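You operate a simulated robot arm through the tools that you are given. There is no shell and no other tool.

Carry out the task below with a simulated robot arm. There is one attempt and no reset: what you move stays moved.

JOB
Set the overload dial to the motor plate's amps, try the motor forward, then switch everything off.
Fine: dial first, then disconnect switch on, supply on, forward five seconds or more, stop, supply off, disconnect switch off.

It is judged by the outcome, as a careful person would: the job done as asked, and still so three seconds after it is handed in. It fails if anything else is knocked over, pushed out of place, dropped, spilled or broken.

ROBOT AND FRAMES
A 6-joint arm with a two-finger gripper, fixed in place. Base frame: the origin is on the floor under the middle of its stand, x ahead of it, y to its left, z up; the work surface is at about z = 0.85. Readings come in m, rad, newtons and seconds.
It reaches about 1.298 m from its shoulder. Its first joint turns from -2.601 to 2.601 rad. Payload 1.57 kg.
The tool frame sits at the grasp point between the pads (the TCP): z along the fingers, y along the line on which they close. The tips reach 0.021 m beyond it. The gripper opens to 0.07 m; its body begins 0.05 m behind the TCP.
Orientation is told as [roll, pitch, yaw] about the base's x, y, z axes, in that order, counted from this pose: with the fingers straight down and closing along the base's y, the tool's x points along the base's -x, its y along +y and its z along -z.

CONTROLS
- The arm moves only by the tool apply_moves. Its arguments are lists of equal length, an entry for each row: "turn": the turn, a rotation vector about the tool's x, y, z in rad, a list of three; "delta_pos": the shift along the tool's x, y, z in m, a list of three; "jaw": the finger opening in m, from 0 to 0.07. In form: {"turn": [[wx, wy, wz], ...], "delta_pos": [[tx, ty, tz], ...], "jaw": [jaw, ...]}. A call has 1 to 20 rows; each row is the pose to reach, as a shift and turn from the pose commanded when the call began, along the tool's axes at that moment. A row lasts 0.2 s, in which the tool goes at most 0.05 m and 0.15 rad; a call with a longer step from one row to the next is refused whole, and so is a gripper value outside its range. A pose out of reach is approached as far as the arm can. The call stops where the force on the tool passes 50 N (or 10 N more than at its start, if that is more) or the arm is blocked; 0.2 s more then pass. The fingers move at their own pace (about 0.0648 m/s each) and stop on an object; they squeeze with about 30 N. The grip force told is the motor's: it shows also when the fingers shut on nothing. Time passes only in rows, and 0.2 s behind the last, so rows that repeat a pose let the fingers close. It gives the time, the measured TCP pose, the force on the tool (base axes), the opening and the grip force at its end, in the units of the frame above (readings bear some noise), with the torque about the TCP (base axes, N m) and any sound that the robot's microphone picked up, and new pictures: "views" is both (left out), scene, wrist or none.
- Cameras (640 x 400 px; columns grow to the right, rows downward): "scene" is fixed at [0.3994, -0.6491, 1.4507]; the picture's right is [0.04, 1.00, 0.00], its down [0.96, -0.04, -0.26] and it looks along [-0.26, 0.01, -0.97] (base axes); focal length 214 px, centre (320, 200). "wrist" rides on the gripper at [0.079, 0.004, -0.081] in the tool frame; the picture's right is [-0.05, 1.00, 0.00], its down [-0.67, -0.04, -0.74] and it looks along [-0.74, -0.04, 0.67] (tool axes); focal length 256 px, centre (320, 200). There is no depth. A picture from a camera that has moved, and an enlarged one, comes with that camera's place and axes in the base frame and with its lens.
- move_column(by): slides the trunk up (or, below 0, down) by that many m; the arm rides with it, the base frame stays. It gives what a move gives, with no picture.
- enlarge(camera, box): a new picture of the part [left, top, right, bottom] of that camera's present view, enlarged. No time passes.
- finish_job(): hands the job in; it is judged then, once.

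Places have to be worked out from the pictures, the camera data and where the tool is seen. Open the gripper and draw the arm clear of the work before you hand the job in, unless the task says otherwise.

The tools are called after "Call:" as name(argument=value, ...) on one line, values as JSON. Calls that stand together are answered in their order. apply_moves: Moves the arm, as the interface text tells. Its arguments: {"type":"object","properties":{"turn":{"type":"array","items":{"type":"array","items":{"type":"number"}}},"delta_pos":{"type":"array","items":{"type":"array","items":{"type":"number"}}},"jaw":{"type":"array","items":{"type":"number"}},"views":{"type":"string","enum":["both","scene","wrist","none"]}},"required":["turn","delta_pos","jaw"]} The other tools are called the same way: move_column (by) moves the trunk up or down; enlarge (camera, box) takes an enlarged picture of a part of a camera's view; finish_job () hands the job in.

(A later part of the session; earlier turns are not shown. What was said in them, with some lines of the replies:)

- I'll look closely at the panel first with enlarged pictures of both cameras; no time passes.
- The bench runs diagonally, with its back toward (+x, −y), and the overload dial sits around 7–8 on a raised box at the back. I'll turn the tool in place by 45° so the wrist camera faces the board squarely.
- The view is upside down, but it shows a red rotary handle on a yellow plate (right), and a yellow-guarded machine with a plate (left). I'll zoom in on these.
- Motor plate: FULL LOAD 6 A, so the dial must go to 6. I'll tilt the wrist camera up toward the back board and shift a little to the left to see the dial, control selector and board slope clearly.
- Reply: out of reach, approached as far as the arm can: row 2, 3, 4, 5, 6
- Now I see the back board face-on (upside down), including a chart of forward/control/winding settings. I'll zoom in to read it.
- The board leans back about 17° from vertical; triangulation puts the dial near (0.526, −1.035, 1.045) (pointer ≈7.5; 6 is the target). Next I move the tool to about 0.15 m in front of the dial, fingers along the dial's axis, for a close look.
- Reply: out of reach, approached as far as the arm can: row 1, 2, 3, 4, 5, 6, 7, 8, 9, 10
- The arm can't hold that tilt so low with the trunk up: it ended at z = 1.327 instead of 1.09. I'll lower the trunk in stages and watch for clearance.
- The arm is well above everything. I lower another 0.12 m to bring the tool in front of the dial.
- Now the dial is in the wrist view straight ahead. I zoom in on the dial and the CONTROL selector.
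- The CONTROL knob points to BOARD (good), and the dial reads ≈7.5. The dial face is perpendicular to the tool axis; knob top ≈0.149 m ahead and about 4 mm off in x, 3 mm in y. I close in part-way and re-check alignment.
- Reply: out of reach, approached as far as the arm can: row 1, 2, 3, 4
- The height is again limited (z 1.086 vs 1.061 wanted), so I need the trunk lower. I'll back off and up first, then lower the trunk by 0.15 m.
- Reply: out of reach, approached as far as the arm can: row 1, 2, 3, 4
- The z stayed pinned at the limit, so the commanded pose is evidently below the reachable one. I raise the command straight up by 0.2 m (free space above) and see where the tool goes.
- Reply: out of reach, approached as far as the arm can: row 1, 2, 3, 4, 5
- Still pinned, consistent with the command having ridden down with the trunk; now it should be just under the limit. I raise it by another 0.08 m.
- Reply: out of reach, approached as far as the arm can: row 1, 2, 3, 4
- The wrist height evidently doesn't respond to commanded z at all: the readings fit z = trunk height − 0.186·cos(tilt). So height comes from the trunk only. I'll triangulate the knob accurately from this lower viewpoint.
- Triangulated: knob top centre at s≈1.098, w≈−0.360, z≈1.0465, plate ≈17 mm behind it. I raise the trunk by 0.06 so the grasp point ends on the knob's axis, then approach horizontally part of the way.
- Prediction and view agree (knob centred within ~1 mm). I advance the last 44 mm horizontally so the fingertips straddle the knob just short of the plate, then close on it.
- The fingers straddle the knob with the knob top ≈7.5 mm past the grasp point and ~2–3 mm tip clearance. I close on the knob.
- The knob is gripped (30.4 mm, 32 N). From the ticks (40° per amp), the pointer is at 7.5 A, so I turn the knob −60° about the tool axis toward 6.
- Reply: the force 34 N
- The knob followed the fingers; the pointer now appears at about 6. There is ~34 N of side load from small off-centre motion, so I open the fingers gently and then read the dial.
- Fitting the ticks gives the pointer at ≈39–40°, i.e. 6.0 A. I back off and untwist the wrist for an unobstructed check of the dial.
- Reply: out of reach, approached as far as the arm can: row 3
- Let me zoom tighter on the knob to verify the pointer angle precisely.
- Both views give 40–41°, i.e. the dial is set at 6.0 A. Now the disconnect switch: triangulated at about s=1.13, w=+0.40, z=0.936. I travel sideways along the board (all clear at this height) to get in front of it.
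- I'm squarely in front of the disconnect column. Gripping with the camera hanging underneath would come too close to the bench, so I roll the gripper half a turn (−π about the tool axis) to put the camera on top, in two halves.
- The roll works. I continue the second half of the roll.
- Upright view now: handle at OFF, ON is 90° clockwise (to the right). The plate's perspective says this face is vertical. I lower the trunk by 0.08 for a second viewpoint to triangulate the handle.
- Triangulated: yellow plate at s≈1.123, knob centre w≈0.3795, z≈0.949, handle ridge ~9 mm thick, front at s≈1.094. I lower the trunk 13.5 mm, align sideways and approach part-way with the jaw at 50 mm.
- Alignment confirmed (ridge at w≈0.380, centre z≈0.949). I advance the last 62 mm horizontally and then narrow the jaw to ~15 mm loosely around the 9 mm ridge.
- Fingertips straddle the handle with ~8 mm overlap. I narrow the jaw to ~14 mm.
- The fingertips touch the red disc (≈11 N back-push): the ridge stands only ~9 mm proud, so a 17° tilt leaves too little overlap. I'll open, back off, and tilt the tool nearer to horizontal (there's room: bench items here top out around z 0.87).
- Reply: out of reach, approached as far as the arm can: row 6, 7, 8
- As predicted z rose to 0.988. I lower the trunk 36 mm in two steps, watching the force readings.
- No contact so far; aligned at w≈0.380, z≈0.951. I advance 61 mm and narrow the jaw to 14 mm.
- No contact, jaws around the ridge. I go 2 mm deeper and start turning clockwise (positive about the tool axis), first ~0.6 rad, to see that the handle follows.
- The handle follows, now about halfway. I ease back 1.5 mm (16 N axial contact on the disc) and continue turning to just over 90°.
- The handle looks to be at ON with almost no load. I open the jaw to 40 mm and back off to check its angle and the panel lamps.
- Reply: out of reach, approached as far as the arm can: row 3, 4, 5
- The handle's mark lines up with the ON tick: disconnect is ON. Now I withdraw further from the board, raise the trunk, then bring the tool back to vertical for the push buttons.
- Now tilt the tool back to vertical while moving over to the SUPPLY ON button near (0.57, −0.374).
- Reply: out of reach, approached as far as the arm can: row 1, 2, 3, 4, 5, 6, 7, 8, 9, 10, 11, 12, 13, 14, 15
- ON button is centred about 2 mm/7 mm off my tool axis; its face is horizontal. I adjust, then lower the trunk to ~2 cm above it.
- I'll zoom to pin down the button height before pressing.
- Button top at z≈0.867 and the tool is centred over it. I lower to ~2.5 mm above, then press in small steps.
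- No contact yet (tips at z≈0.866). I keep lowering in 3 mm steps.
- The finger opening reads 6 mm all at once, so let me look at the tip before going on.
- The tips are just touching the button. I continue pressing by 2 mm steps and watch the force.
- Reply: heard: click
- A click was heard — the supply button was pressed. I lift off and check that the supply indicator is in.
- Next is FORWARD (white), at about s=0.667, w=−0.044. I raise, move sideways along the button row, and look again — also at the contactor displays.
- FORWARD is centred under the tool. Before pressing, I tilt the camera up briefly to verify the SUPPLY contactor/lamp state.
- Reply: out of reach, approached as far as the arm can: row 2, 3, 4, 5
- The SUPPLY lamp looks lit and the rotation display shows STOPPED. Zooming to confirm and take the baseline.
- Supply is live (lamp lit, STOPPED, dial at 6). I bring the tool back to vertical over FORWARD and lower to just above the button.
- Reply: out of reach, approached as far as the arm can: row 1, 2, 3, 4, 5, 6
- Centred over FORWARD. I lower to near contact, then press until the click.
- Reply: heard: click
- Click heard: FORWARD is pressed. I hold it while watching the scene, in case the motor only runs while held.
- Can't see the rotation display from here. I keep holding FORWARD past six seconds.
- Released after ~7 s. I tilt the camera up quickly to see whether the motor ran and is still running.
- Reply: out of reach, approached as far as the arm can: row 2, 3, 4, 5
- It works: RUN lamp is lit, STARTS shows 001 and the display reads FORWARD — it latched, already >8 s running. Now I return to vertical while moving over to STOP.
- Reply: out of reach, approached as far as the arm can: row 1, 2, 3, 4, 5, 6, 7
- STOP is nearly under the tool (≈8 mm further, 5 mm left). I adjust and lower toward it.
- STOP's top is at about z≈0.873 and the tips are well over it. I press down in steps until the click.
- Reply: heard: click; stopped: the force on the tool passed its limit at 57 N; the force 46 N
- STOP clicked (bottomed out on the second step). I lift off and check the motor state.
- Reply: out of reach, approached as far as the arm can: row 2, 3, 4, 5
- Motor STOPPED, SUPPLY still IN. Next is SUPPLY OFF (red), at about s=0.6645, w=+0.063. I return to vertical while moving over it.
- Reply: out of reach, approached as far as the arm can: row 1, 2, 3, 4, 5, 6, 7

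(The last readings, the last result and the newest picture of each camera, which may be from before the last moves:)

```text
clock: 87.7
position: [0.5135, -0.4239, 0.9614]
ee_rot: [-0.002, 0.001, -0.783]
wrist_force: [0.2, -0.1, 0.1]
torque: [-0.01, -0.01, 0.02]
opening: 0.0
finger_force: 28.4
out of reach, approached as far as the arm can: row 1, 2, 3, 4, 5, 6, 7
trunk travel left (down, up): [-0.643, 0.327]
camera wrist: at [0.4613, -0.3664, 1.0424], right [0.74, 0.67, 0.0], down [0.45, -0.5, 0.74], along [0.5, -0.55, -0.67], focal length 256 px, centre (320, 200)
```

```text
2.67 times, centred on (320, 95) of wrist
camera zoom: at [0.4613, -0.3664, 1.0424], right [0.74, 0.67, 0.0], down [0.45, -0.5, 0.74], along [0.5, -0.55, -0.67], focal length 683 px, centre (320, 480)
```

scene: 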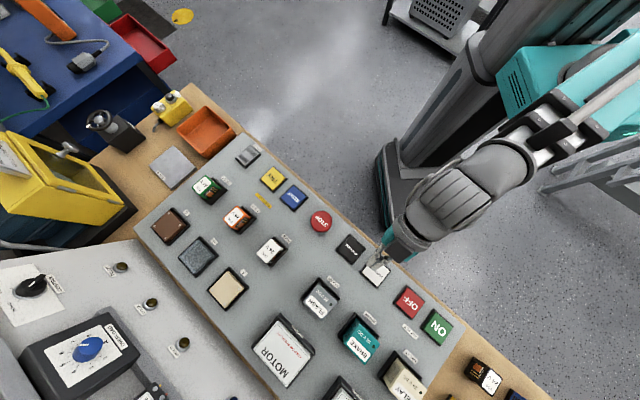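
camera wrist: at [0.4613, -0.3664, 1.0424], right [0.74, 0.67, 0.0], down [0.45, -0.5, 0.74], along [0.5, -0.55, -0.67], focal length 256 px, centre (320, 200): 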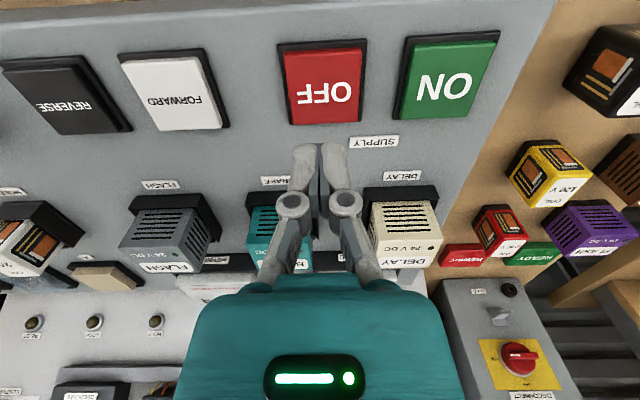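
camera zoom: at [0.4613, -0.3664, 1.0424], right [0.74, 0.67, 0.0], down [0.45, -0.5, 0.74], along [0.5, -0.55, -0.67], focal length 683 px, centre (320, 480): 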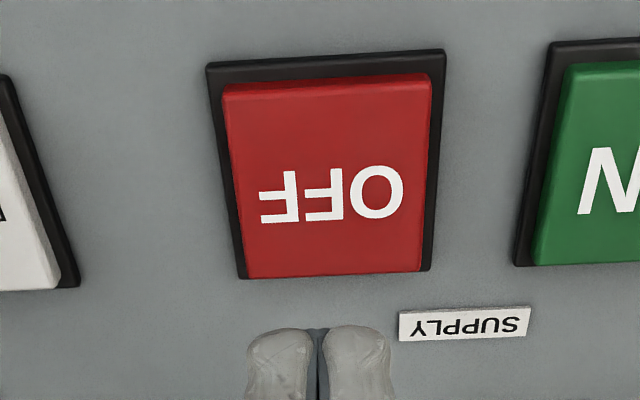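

OFF is 3 mm off the axis; I correct and lower to near contact.

Call:
apply_moves(turn=[[0, 0, 0], [0, 0, 0]], delta_pos=[[-0.003, 0.0027, 0], [-0.003, 0.0027, 0]], jaw=[0.0, 0.0], views="none")

Call:
move_column(by=-0.072)

Call:
move_column(by=-0.006)

Call:
enlarge(camera="wrist", box=[220, 60, 420, 210])

```text
clock: 88.3
position: [0.5182, -0.4265, 0.9614]
ee_rot: [-0.003, -0.001, -0.786]
wrist_force: [-0.4, -1.0, -0.1]
torque: [0.0, -0.06, -0.05]
opening: 0.0
finger_force: 28.7
trunk travel left (down, up): [-0.643, 0.327]
```

```text
clock: 89.4
position: [0.5187, -0.4244, 0.8901]
ee_rot: [-0.002, 0.0, -0.784]
wrist_force: [-0.1, -0.3, -0.1]
torque: [0.04, -0.01, 0.03]
opening: 0.0001
finger_force: 28.8
trunk travel left (down, up): [-0.571, 0.399]
```

```text
clock: 89.9
position: [0.5191, -0.424, 0.8836]
ee_rot: [-0.001, 0.0, -0.784]
wrist_force: [-0.1, -0.2, 0.0]
torque: [-0.03, 0.02, 0.02]
opening: 0.0
finger_force: 28.5
trunk travel left (down, up): [-0.565, 0.405]
```

```text
2.67 times, centred on (320, 135) of wrist
camera zoom: at [0.4657, -0.3666, 0.9643], right [0.74, 0.67, 0.0], down [0.45, -0.49, 0.75], along [0.5, -0.55, -0.67], focal length 683 px, centre (320, 373)
```

zoom: 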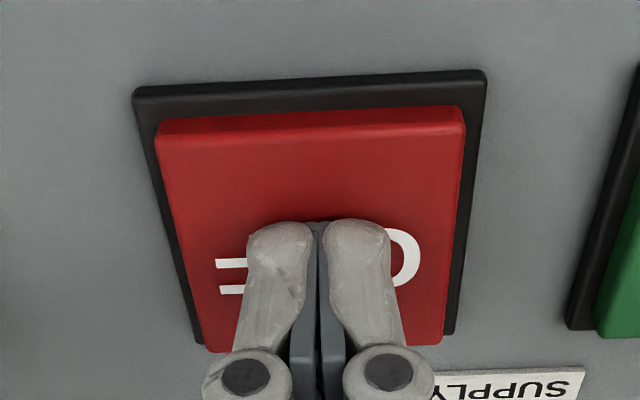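

Centred on OFF and just about to touch. I press in small steps until the click.

Call:
move_column(by=-0.004)

Call:
move_column(by=-0.002)

```text
clock: 90.5
position: [0.518, -0.4257, 0.8785]
ee_rot: [-0.001, 0.0, -0.786]
wrist_force: [0.2, -0.8, 1.2]
torque: [0.03, -0.01, -0.02]
opening: 0.0063
finger_force: 28.5
trunk travel left (down, up): [-0.561, 0.409]
heard: click
```

```text
clock: 91.0
position: [0.5167, -0.4249, 0.8782]
ee_rot: [-0.001, -0.001, -0.787]
wrist_force: [1.2, -0.7, 3.4]
torque: [-0.03, -0.03, 0.02]
opening: 0.0059
finger_force: 28.8
trunk travel left (down, up): [-0.559, 0.411]
```

OFF clicked. I lift off, raise the trunk, and travel back in front of the disconnect column while tilting the tool up (reverse of my earlier path), checking the supply lamp on the way.

Call:
move_column(by=0.16)

Call:
apply_moves(turn=[[0, -0.14, 0], [0, -0.28, 0], [0, -0.42, 0], [0, -0.56, 0], [0, -0.7, 0]], delta_pos=[[0, 0, 0], [0, 0, 0], [0, 0, 0], [0, 0, 0], [0, 0, 0]], jaw=[0.0, 0.0, 0.0, 0.0, 0.0], views="wrist")

Call:
enlarge(camera="wrist", box=[80, 120, 400, 290])

```text
clock: 92.8
position: [0.5176, -0.4244, 1.0371]
ee_rot: [-0.002, -0.001, -0.785]
wrist_force: [0.4, 0.3, -0.4]
torque: [-0.01, -0.01, 0.01]
opening: 0.0001
finger_force: 28.7
trunk travel left (down, up): [-0.719, 0.251]
```

```text
clock: 94.0
position: [0.5171, -0.4255, 1.0828]
ee_rot: [-0.003, -0.701, -0.783]
wrist_force: [0.1, 0.5, 0.3]
torque: [0.0, 0.0, 0.01]
opening: 0.0001
finger_force: 28.8
out of reach, approached as far as the arm can: row 2, 3, 4, 5
trunk travel left (down, up): [-0.719, 0.251]
camera wrist: at [0.4424, -0.3432, 1.092], right [0.73, 0.68, 0.03], down [0.0, -0.04, 1.0], along [0.68, -0.73, -0.03], focal length 256 px, centre (320, 200)
```

wrist: 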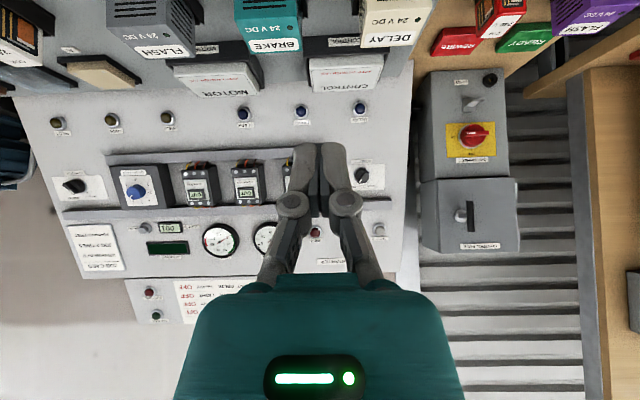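

```text
2.00 times, centred on (240, 205) of wrist
camera zoom: at [0.4424, -0.3432, 1.092], right [0.73, 0.68, 0.03], down [0.0, -0.04, 1.0], along [0.68, -0.73, -0.03], focal length 512 px, centre (480, 190)
```

zoom: 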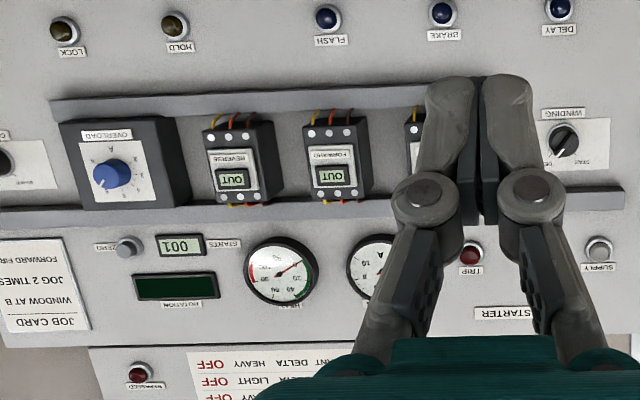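

Supply is off (lamp dark, display blank, no trip). Now on to the disconnect position with the tool tilted nearly horizontal.

Call:
apply_moves(turn=[[0, -0.0624, 0], [0, -0.1248, 0], [0, -0.1872, 0], [0, -0.2496, 0], [0, -0.312, 0], [0, -0.3744, 0], [0, -0.4368, 0], [0, -0.4992, 0], [0, -0.5616, 0], [0, -0.624, 0], [0, -0.6864, 0], [0, -0.749, 0]], delta_pos=[[-0.015, 0.0262, 0.0127], [-0.03, 0.0523, 0.0253], [-0.0451, 0.0785, 0.038], [-0.0601, 0.1046, 0.0506], [-0.0751, 0.1308, 0.0633], [-0.0901, 0.1569, 0.0759], [-0.1051, 0.1831, 0.0886], [-0.1201, 0.2092, 0.1012], [-0.1352, 0.2354, 0.1139], [-0.1502, 0.2615, 0.1265], [-0.1652, 0.2877, 0.1392], [-0.1802, 0.3138, 0.1518]], jaw=[0.0, 0.0, 0.0, 0.0, 0.02, 0.04, 0.04, 0.04, 0.04, 0.04, 0.04, 0.04], views="wrist")

Call:
apply_moves(turn=[[0, 0, -0.14], [0, 0, -0.28], [0, 0, -0.42], [0, 0, -0.56], [0, 0, -0.7], [0, 0, -0.84], [0, 0, -0.98], [0, 0, -1.12], [0, 0, -1.26], [0, 0, -1.4], [0, 0, -1.5416]], delta_pos=[[0, 0, 0], [0, 0, 0], [0, 0, 0], [0, 0, 0], [0, 0, 0], [0, 0, 0], [0, 0, 0], [0, 0, 0], [0, 0, 0], [0, 0, 0], [0, 0, 0]], jaw=[0.04, 0.04, 0.04, 0.04, 0.04, 0.04, 0.04, 0.04, 0.04, 0.04, 0.04], views="wrist")

```text
clock: 96.6
position: [0.9103, -0.3732, 1.2004]
ee_rot: [-0.009, -1.449, -0.775]
wrist_force: [-0.5, -0.4, 0.0]
torque: [0.03, 0.0, 0.02]
opening: 0.0399
finger_force: 0.1
out of reach, approached as far as the arm can: row 1, 2, 3, 4, 5, 6, 7, 8, 9, 10, 11, 12
trunk travel left (down, up): [-0.719, 0.251]
camera wrist: at [0.85, -0.3063, 1.1315], right [0.71, 0.7, 0.05], down [-0.49, 0.44, 0.75], along [0.5, -0.56, 0.66], focal length 256 px, centre (320, 200)
```

wrist: 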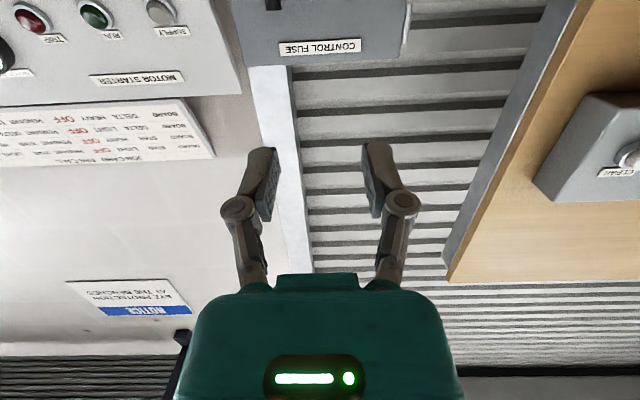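

```text
clock: 99.0
position: [0.9074, -0.3694, 1.2003]
ee_rot: [-1.448, -0.024, 0.782]
wrist_force: [0.9, -0.1, 0.4]
torque: [-0.01, -0.01, -0.02]
opening: 0.0399
finger_force: 0.1
out of reach, approached as far as the arm can: row 6, 8, 9, 10, 11
trunk travel left (down, up): [-0.719, 0.251]
camera wrist: at [0.794, -0.369, 1.2041], right [-0.03, 0.14, -0.99], down [-0.05, 0.99, 0.14], along [1.0, 0.05, -0.02], focal length 256 px, centre (320, 200)
```

wrist: 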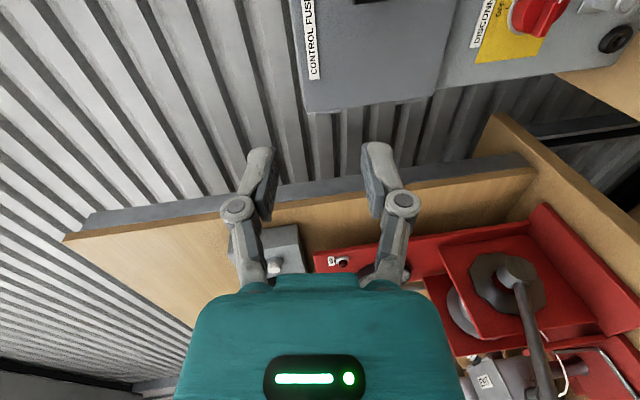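

Same pose as when I left the disconnect. I lower the trunk back by 0.25 m (path already proven clear).

Call:
move_column(by=-0.2)

Call:
move_column(by=-0.05)

Call:
enlarge(camera="wrist", box=[0, 0, 640, 400])

Call:
enlarge(camera="wrist", box=[230, 0, 400, 110])

```text
clock: 101.2
position: [0.9084, -0.369, 1.0025]
ee_rot: [-1.447, -0.028, 0.781]
wrist_force: [-0.5, 1.0, -0.4]
torque: [-0.02, 0.02, 0.0]
opening: 0.0397
finger_force: 0.2
trunk travel left (down, up): [-0.519, 0.451]
```

```text
clock: 102.1
position: [0.9068, -0.3701, 0.9507]
ee_rot: [-1.446, -0.029, 0.781]
wrist_force: [-0.1, 0.3, -0.9]
torque: [-0.04, 0.02, -0.01]
opening: 0.04
finger_force: 0.1
trunk travel left (down, up): [-0.469, 0.501]
```

```text
1.00 times, centred on (320, 200) of wrist (not enlarged: the box is as wide or as high as the picture)
camera zoom: at [0.7939, -0.369, 0.954], right [-0.03, 0.14, -0.99], down [-0.05, 0.99, 0.14], along [1.0, 0.05, -0.02], focal length 256 px, centre (320, 200)
```

zoom: 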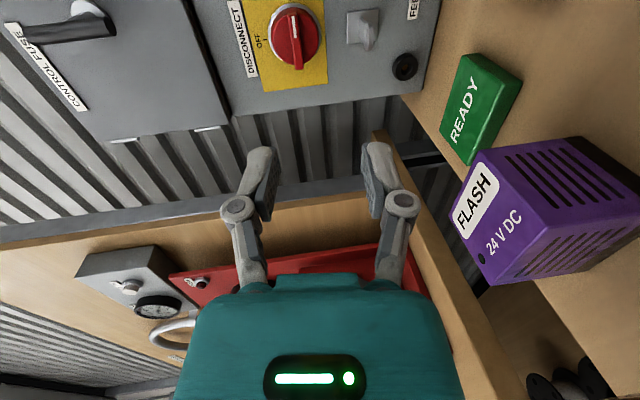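

```text
3.64 times, centred on (315, 55) of wrist
camera zoom: at [0.7939, -0.369, 0.954], right [-0.03, 0.14, -0.99], down [-0.05, 0.99, 0.14], along [1.0, 0.05, -0.02], focal length 931 px, centre (338, 727)
```

zoom: 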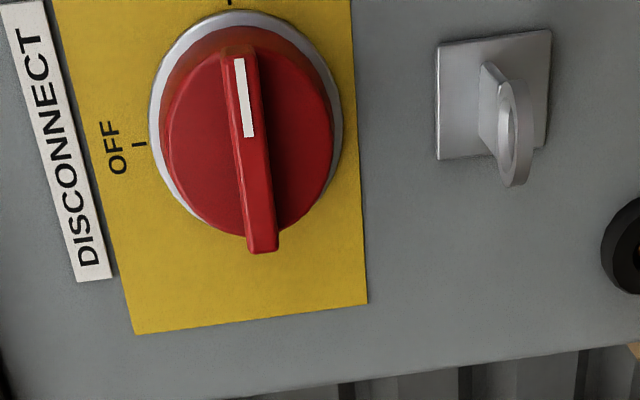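

Handle still at ON. I approach horizontally by 176 mm to the same engaged position as before with the jaw at 40 mm.

Call:
apply_moves(turn=[[0, 0, 0], [0, 0, 0], [0, 0, 0], [0, 0, 0], [0, 0, 0]], delta_pos=[[0, -0.0037, 0.03], [0, -0.0073, 0.06], [0, -0.011, 0.09], [0, -0.0147, 0.12], [-0.0005, -0.0171, 0.14]], jaw=[0.04, 0.04, 0.04, 0.04, 0.04], views="wrist")

Call:
enlarge(camera="wrist", box=[220, 60, 420, 220])

```text
clock: 103.3
position: [1.0067, -0.4699, 0.9507]
ee_rot: [-1.449, -0.026, 0.781]
wrist_force: [0.7, 0.2, 0.3]
torque: [-0.02, -0.02, -0.02]
opening: 0.0399
finger_force: 0.1
trunk travel left (down, up): [-0.469, 0.501]
camera wrist: at [0.8942, -0.4689, 0.954], right [-0.03, 0.14, -0.99], down [-0.05, 0.99, 0.14], along [1.0, 0.05, -0.02], focal length 256 px, centre (320, 200)
```

wrist: 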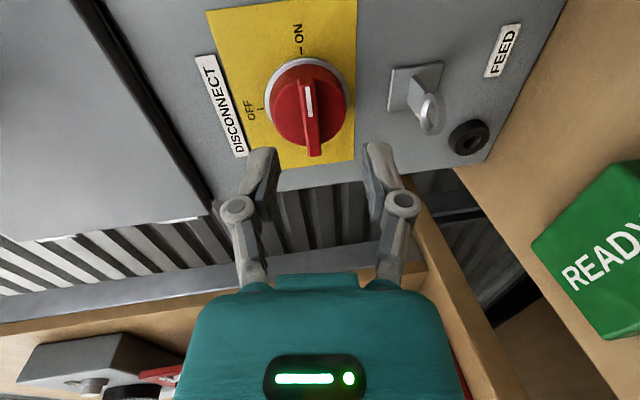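

```text
2.50 times, centred on (320, 140) of wrist
camera zoom: at [0.8942, -0.4689, 0.954], right [-0.03, 0.14, -0.99], down [-0.05, 0.99, 0.14], along [1.0, 0.05, -0.02], focal length 640 px, centre (320, 350)
```

zoom: 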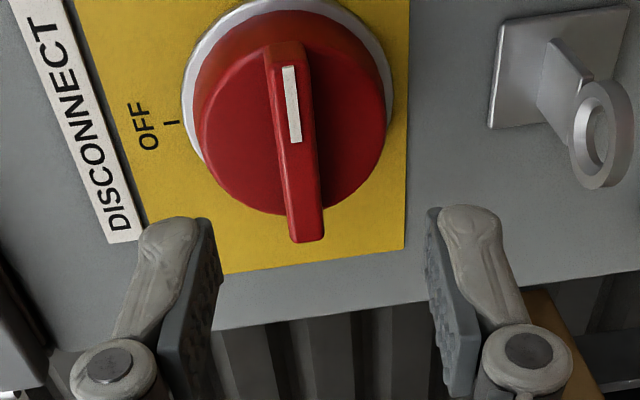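

Well aligned, with clearance to the hasp. I advance the last 35 mm and narrow the jaw to 14 mm around the ridge.

Call:
apply_moves(turn=[[0, 0, 0], [0, 0, 0], [0, 0, 0], [0, 0, 0], [0, 0, 0], [0, 0, 0]], delta_pos=[[-0.0005, -0.0018, 0.015], [-0.0006, -0.0034, 0.028], [-0.0006, -0.0043, 0.0352], [-0.0006, -0.0043, 0.0352], [-0.0006, -0.0043, 0.0352], [-0.0006, -0.0043, 0.0352]], jaw=[0.04, 0.04, 0.04, 0.025, 0.016, 0.014], views="wrist")

Call:
enlarge(camera="wrist", box=[220, 80, 420, 240])

```text
clock: 104.7
position: [1.0316, -0.494, 0.951]
ee_rot: [-1.45, -0.028, 0.781]
wrist_force: [-0.1, -0.4, 0.3]
torque: [0.04, -0.03, -0.01]
opening: 0.0142
finger_force: 0.1
trunk travel left (down, up): [-0.469, 0.501]
camera wrist: at [0.9187, -0.4931, 0.954], right [-0.03, 0.14, -0.99], down [-0.05, 0.99, 0.14], along [1.0, 0.05, -0.02], focal length 256 px, centre (320, 200)
```

wrist: 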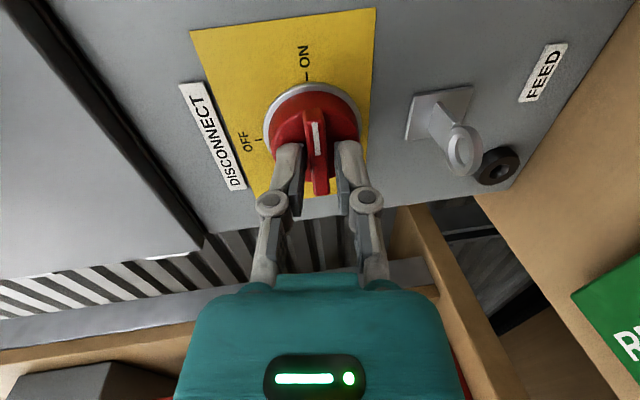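

```text
2.50 times, centred on (320, 160) of wrist
camera zoom: at [0.9187, -0.4931, 0.954], right [-0.03, 0.14, -0.99], down [-0.05, 0.99, 0.14], along [1.0, 0.05, -0.02], focal length 640 px, centre (320, 300)
```

zoom: 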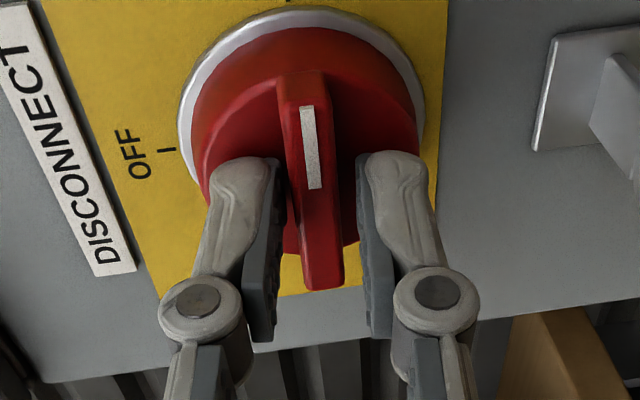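

Engaged with no load. I turn the handle back counter-clockwise toward OFF (−1.6 rad).

Call:
apply_moves(turn=[[0, 0, -0.1], [0, 0, -0.2], [0, 0, -0.3], [0, 0, -0.4], [0, 0, -0.5], [0, 0, -0.6], [0, 0, -0.7], [0, 0, -0.8], [0, 0, -0.9], [0, 0, -1.0], [0, 0, -1.1], [0, 0, -1.2], [0, 0, -1.3], [0, 0, -1.4], [0, 0, -1.5], [0, 0, -1.6]], delta_pos=[[0, 0, 0], [0, 0, 0], [0, 0, 0], [0, 0, 0], [0, 0, 0], [0, 0, 0], [0, 0, 0], [0, 0, 0], [0, 0, 0], [0, 0, 0], [0, 0, 0], [0, 0, 0], [0, 0, 0], [0, 0, 0], [0, 0, 0], [0, 0, 0]], jaw=[0.014, 0.014, 0.014, 0.014, 0.014, 0.014, 0.014, 0.014, 0.014, 0.014, 0.014, 0.014, 0.014, 0.014, 0.014, 0.014], views="wrist")

Call:
enlarge(camera="wrist", box=[220, 40, 420, 200])

```text
clock: 108.1
position: [1.0325, -0.494, 0.9504]
ee_rot: [0.028, 1.449, 2.388]
wrist_force: [1.3, 2.3, -0.2]
torque: [0.01, -0.04, 0.04]
opening: 0.0154
finger_force: 1.3
trunk travel left (down, up): [-0.469, 0.501]
camera wrist: at [0.9797, -0.4478, 1.039], right [-0.71, -0.7, -0.05], down [-0.56, 0.6, -0.57], along [0.43, -0.38, -0.82], focal length 256 px, centre (320, 200)
```

wrist: 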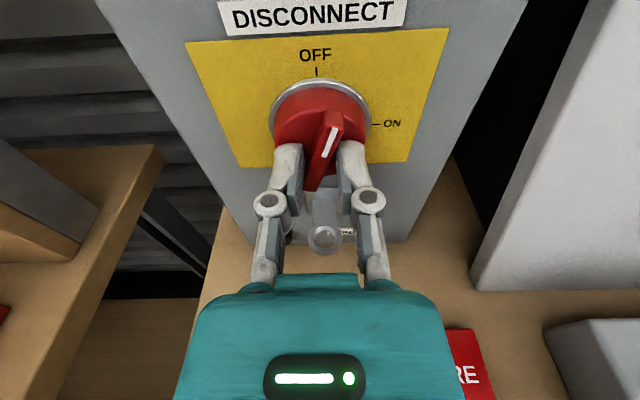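

```text
2.50 times, centred on (320, 120) of wrist
camera zoom: at [0.9797, -0.4478, 1.039], right [-0.71, -0.7, -0.05], down [-0.56, 0.6, -0.57], along [0.43, -0.38, -0.82], focal length 640 px, centre (320, 400)
```

zoom: 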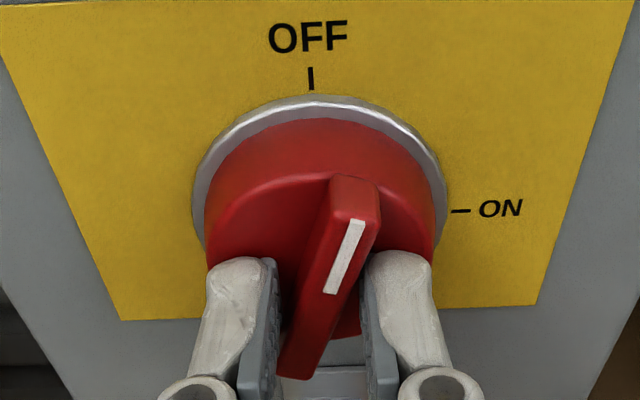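

The handle trails by ~20° due to jaw slack. Closing the jaw on the ridge will square it with the pads, so I squeeze gently now.

Call:
apply_moves(turn=[[0, 0, 0], [0, 0, 0], [0, 0, 0], [0, 0, 0]], delta_pos=[[0, 0, 0], [0, 0, 0], [0, 0, 0], [0, 0, 0]], jaw=[0.012, 0.01, 0.008, 0.007], views="wrist")

Call:
enlarge(camera="wrist", box=[220, 40, 420, 200])

```text
clock: 109.1
position: [1.0318, -0.4962, 0.9504]
ee_rot: [0.015, 1.45, 2.372]
wrist_force: [2.7, -0.1, 0.8]
torque: [-0.07, -0.11, 0.05]
opening: 0.0089
finger_force: 31.6
trunk travel left (down, up): [-0.469, 0.501]
camera wrist: at [0.9797, -0.4481, 1.039], right [-0.71, -0.7, -0.05], down [-0.56, 0.6, -0.57], along [0.43, -0.38, -0.82], focal length 256 px, centre (320, 200)
```

wrist: 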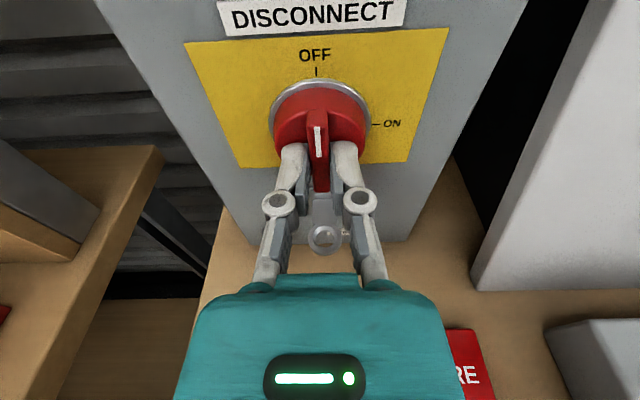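

```text
2.50 times, centred on (320, 120) of wrist
camera zoom: at [0.9797, -0.4481, 1.039], right [-0.71, -0.7, -0.05], down [-0.56, 0.6, -0.57], along [0.43, -0.38, -0.82], focal length 640 px, centre (320, 400)
```

zoom: 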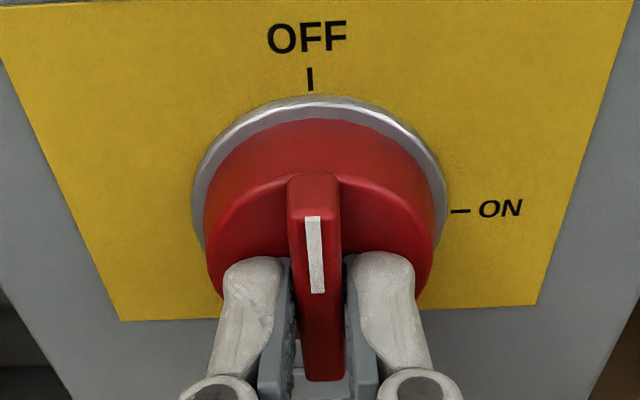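

The handle is squared at OFF. I open the jaw and withdraw, then verify.

Call:
apply_moves(turn=[[0, 0, 0], [0, 0, 0], [0, 0, 0], [0, 0, 0], [0, 0, 0]], delta_pos=[[0, 0, 0], [0, 0, 0], [-0.0024, 0, -0.02], [-0.0055, 0, -0.045], [-0.0104, 0, -0.085]], jaw=[0.025, 0.045, 0.045, 0.045, 0.045], views="wrist")

Call:
enlarge(camera="wrist", box=[220, 0, 420, 140])

```text
clock: 110.3
position: [0.9719, -0.4336, 0.9511]
ee_rot: [0.007, 1.448, 2.364]
wrist_force: [1.1, -0.5, 0.0]
torque: [0.0, -0.01, -0.05]
opening: 0.0452
finger_force: 0.0
trunk travel left (down, up): [-0.469, 0.501]
camera wrist: at [0.9183, -0.3884, 1.0389], right [-0.71, -0.7, -0.05], down [-0.56, 0.61, -0.57], along [0.43, -0.38, -0.82], focal length 256 px, centre (320, 200)
```

wrist: 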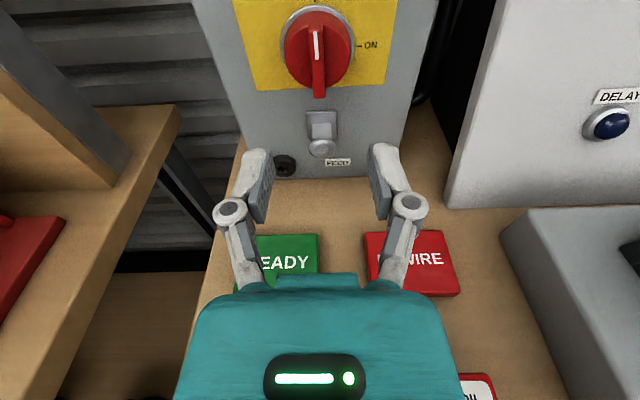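

```text
2.86 times, centred on (320, 70) of wrist
camera zoom: at [0.9183, -0.3884, 1.0389], right [-0.71, -0.7, -0.05], down [-0.56, 0.61, -0.57], along [0.43, -0.38, -0.82], focal length 731 px, centre (320, 571)
```

zoom: 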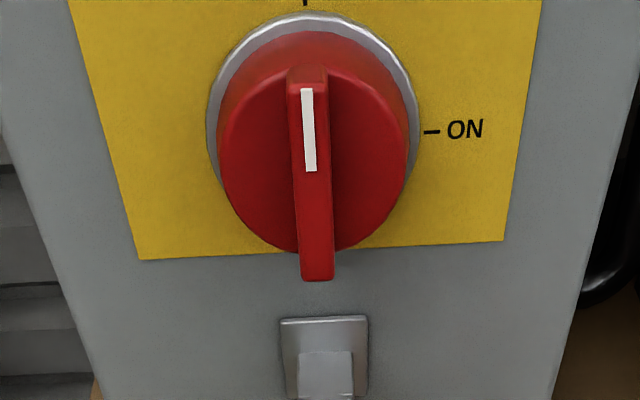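

Handle points to OFF. I back off further and raise the trunk for a final check from above.

Call:
apply_moves(turn=[[0, 0, 0], [0, 0, 0], [0, 0, 0]], delta_pos=[[-0.003, 0, -0.025], [-0.006, 0, -0.05], [-0.0086, 0, -0.07]], jaw=[0.045, 0.045, 0.045], views="none")

Call:
move_column(by=0.1)

Call:
enlarge(camera="wrist", box=[0, 0, 640, 400])

Call:
enlarge(camera="wrist", box=[240, 10, 400, 130])

```text
clock: 111.1
position: [0.9196, -0.3839, 0.9496]
ee_rot: [0.01, 1.444, 2.368]
wrist_force: [0.1, -0.9, 0.2]
torque: [-0.04, 0.02, 0.04]
opening: 0.0451
finger_force: 0.0
trunk travel left (down, up): [-0.469, 0.501]
```

```text
clock: 112.4
position: [0.9193, -0.383, 1.0508]
ee_rot: [0.014, 1.446, 2.37]
wrist_force: [0.0, -0.1, 0.0]
torque: [-0.03, 0.02, -0.03]
opening: 0.045
finger_force: 0.1
trunk travel left (down, up): [-0.569, 0.401]
```

```text
1.00 times, centred on (320, 200) of wrist (not enlarged: the box is as wide or as high as the picture)
camera zoom: at [0.8676, -0.3375, 1.1388], right [-0.71, -0.7, -0.05], down [-0.56, 0.61, -0.57], along [0.43, -0.38, -0.82], focal length 256 px, centre (320, 200)
```

zoom: 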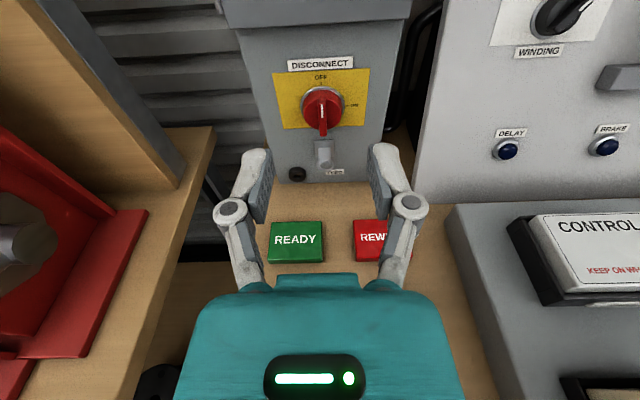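

```text
3.33 times, centred on (320, 70) of wrist
camera zoom: at [0.8676, -0.3375, 1.1388], right [-0.71, -0.7, -0.05], down [-0.56, 0.61, -0.57], along [0.43, -0.38, -0.82], focal length 853 px, centre (320, 633)
```

zoom: 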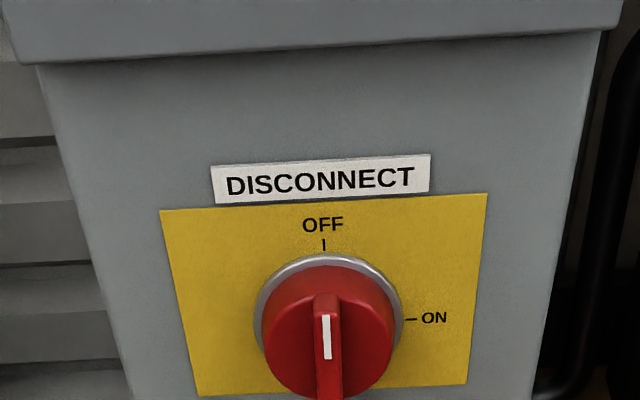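

Disconnect is OFF. I raise the trunk, unroll the wrist, and draw the arm back to a vertical parked pose away from the bench items.

Call:
move_column(by=0.2)

Call:
apply_moves(turn=[[0, 0, 0.14], [0, 0, 0.28], [0, 0, 0.42], [0, 0, 0.56], [0, 0, 0.7], [0, 0, 0.84], [0, 0, 0.98], [0, 0, 1.12], [0, 0, 1.26], [0, 0, 1.4], [0, 0, 1.57]], delta_pos=[[0, 0, -0.01], [0, 0, -0.02], [0, 0, -0.02], [0, 0, -0.02], [0, 0, -0.02], [0, 0, -0.02], [0, 0, -0.02], [0, 0, -0.02], [0, 0, -0.02], [0, 0, -0.02], [0, 0, -0.02]], jaw=[0.045, 0.045, 0.045, 0.045, 0.045, 0.045, 0.045, 0.045, 0.045, 0.045, 0.045], views="none")

```text
clock: 114.6
position: [0.9205, -0.3842, 1.2502]
ee_rot: [0.013, 1.444, 2.37]
wrist_force: [0.2, 0.5, -0.3]
torque: [0.01, -0.03, -0.02]
opening: 0.045
finger_force: 0.1
trunk travel left (down, up): [-0.769, 0.201]
```

```text
refused: row 11 steps farther than a row can; nothing moved
```

One row exceeded the turn limit, so nothing moved; I resend it with smaller steps.

Call:
apply_moves(turn=[[0, 0, 0.14], [0, 0, 0.28], [0, 0, 0.42], [0, 0, 0.56], [0, 0, 0.7], [0, 0, 0.84], [0, 0, 0.98], [0, 0, 1.12], [0, 0, 1.26], [0, 0, 1.4], [0, 0, 1.5], [0, 0, 1.571]], delta_pos=[[0, 0, 0], [0, 0, 0], [0, 0, 0], [0, 0, 0], [0, 0, 0], [0, 0, 0], [0, 0, 0], [0, 0, 0], [0, 0, 0], [0, 0, 0], [0, 0, 0], [0, 0, 0]], jaw=[0.045, 0.045, 0.045, 0.045, 0.045, 0.045, 0.045, 0.045, 0.045, 0.045, 0.045, 0.045], views="none")

Call:
apply_moves(turn=[[0, 0, 0.14], [0, 0, 0.28], [0, 0, 0.42], [0, 0, 0.56], [0, 0, 0.7], [0, 0, 0.84], [0, 0, 0.98], [0, 0, 1.12], [0, 0, 1.26], [0, 0, 1.4], [0, 0, 1.5], [0, 0, 1.571]], delta_pos=[[0, 0, 0], [0, 0, 0], [0, 0, 0], [0, 0, 0], [0, 0, 0], [0, 0, 0], [0, 0, 0], [0, 0, 0], [0, 0, 0], [0, 0, 0], [0, 0, 0], [0, 0, 0]], jaw=[0.045, 0.045, 0.045, 0.045, 0.045, 0.045, 0.045, 0.045, 0.045, 0.045, 0.045, 0.045], views="wrist")

```text
clock: 117.2
position: [0.9194, -0.3833, 1.2505]
ee_rot: [-1.446, -0.001, 0.788]
wrist_force: [-0.2, 0.4, 0.4]
torque: [0.0, 0.0, 0.0]
opening: 0.045
finger_force: 0.1
trunk travel left (down, up): [-0.769, 0.201]
```

```text
clock: 119.8
position: [0.9195, -0.3847, 1.2496]
ee_rot: [0.009, -1.445, -0.794]
wrist_force: [-0.5, -0.3, 0.1]
torque: [-0.01, 0.0, -0.02]
opening: 0.045
finger_force: 0.1
trunk travel left (down, up): [-0.769, 0.201]
camera wrist: at [0.8594, -0.3178, 1.1814], right [0.71, 0.7, 0.05], down [-0.49, 0.44, 0.75], along [0.51, -0.56, 0.65], focal length 256 px, centre (320, 200)
```

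wrist: 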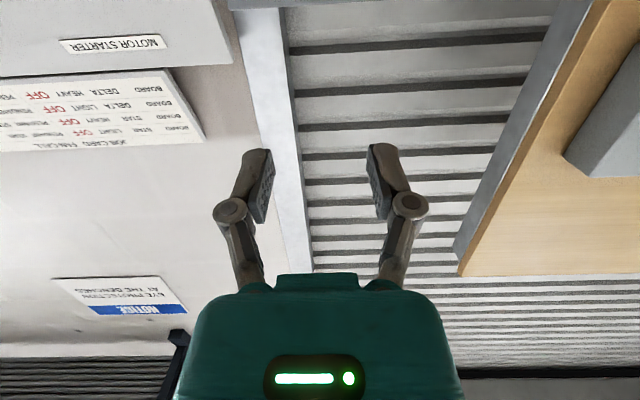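

Now I swing back toward the start area, keeping the camera tilted so that I get a final overview of the board.

Call:
apply_moves(turn=[[0, 0.0414, 0], [0, 0.0828, 0], [0, 0.1242, 0], [0, 0.1656, 0], [0, 0.2069, 0], [0, 0.2483, 0], [0, 0.2897, 0], [0, 0.3311, 0], [0, 0.3725, 0], [0, 0.4139, 0], [0, 0.4553, 0], [0, 0.4967, 0], [0, 0.5381, 0], [0, 0.5794, 0], [0, 0.6208, 0], [0, 0.6622, 0], [0, 0.7036, 0], [0, 0.745, 0]], delta_pos=[[0.0026, -0.0293, -0.0205], [0.0052, -0.0587, -0.041], [0.0078, -0.088, -0.0615], [0.0104, -0.1173, -0.082], [0.013, -0.1467, -0.1025], [0.0156, -0.176, -0.123], [0.0182, -0.2053, -0.1435], [0.0208, -0.2347, -0.164], [0.0234, -0.264, -0.1845], [0.0259, -0.2933, -0.205], [0.0285, -0.3227, -0.2255], [0.0311, -0.352, -0.246], [0.0337, -0.3813, -0.2665], [0.0363, -0.4107, -0.287], [0.0389, -0.44, -0.3075], [0.0415, -0.4693, -0.328], [0.0441, -0.4987, -0.3485], [0.0467, -0.528, -0.369]], jaw=[0.05, 0.06, 0.07, 0.07, 0.07, 0.07, 0.07, 0.07, 0.07, 0.07, 0.07, 0.07, 0.07, 0.07, 0.07, 0.07, 0.07, 0.07])

Call:
enlarge(camera="wrist", box=[120, 0, 420, 220])

Call:
enlarge(camera="wrist", box=[400, 0, 600, 220])

Call:
enlarge(camera="scene", box=[50, 310, 130, 380])

```text
clock: 123.6
position: [0.3064, -0.546, 1.132]
ee_rot: [0.0, -0.702, -0.782]
wrist_force: [-0.6, -1.2, -0.9]
torque: [-0.02, 0.01, -0.01]
opening: 0.0701
finger_force: 0.0
out of reach, approached as far as the arm can: row 1, 2, 3, 4, 5, 6, 7, 8, 9, 10, 11, 12, 13, 14, 15, 16, 17, 18
trunk travel left (down, up): [-0.769, 0.201]
camera wrist: at [0.2307, -0.4635, 1.1419], right [0.73, 0.68, 0.03], down [-0.01, -0.04, 1.0], along [0.68, -0.73, -0.03], focal length 256 px, centre (320, 200)
```

scene: 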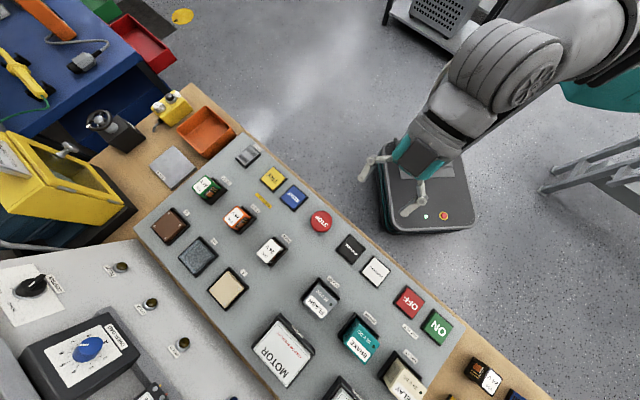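
wrist: 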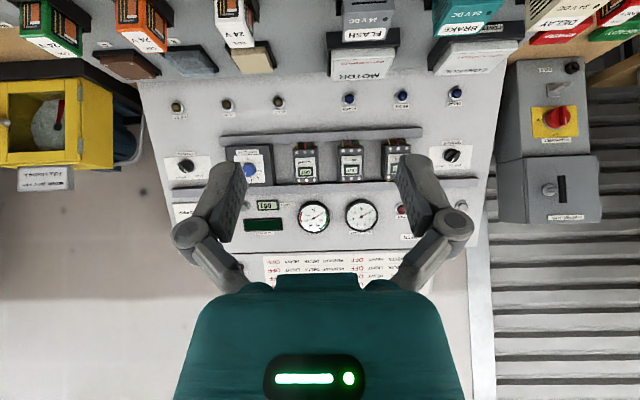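

```text
1.82 times, centred on (270, 110) of wrist
camera zoom: at [0.2307, -0.4635, 1.1419], right [0.73, 0.68, 0.03], down [-0.01, -0.04, 1.0], along [0.68, -0.73, -0.03], focal length 465 px, centre (411, 364)
```

zoom: 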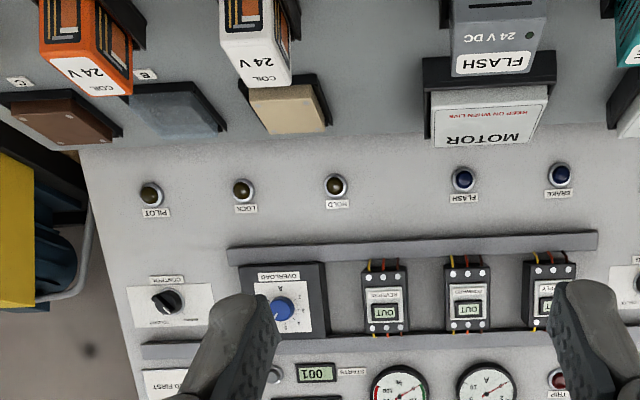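

```text
1.82 times, centred on (500, 110) of wrist
camera zoom: at [0.2307, -0.4635, 1.1419], right [0.73, 0.68, 0.03], down [-0.01, -0.04, 1.0], along [0.68, -0.73, -0.03], focal length 465 px, centre (-7, 364)
```

zoom: 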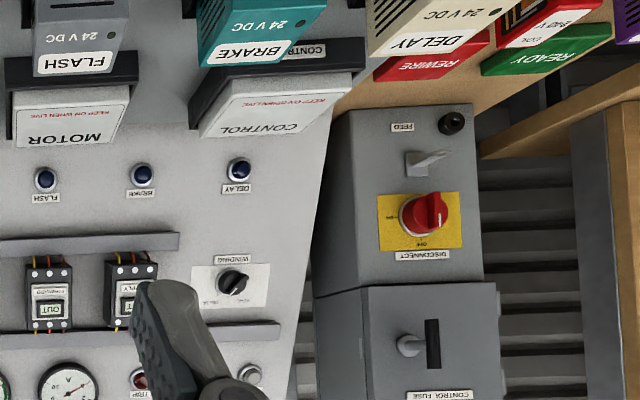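

```text
5.71 times, centred on (90, 345) of scene
camera zoom: at [0.3994, -0.6491, 1.4507], right [0.04, 1.0, 0.0], down [0.96, -0.04, -0.26], along [-0.26, 0.01, -0.97], focal length 1226 px, centre (1634, -629)
```

zoom: 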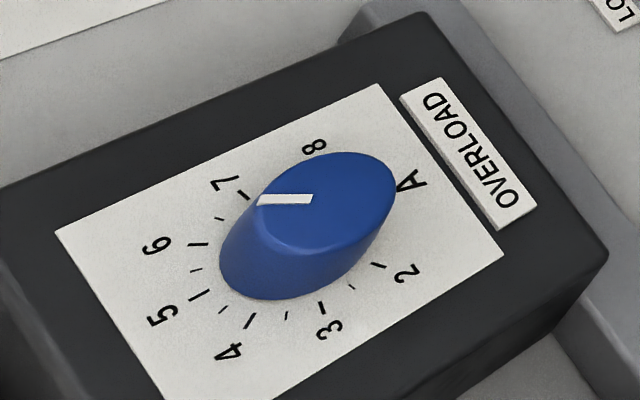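

Everything checks out: the dial is still at 6, all contactors read OUT, the lamps are dark and the disconnect is at OFF. The gripper is open and the arm is clear in front of the bench, so I hand the job in.

Call:
finish_job()

```text
The job is handed in.
```

The job is done and handed in. The overload dial is at 6 A, the motor ran forward for about 13 seconds, and everything is switched off again.

1. **Dial:** The motor plate reads "Full load 6 A". I turned the dial from about 7.5 to 6 before switching anything on.
2. **Switching on:** I turned the disconnect on and pressed supply on. The supply lamp lit and the display read STOPPED.
3. **Forward:** I held the FORWARD button for about 7 seconds. After I let go the motor kept running, with the run lamp lit, the display reading FORWARD and the start counter at 001.
4. **Stop:** I pressed STOP and the display returned to STOPPED. That press bottomed out at 57 N, a little past the arm's force limit, but the button looked normal afterwards.
5. **Switching off:** I pressed supply off and turned the disconnect off. In the last views the supply lamp was out, the forward and reverse contactors read OUT, and the disconnect handle pointed to OFF.

The gripper is open and the arm is drawn back clear of the bench. In the views I checked, nothing else had been moved.
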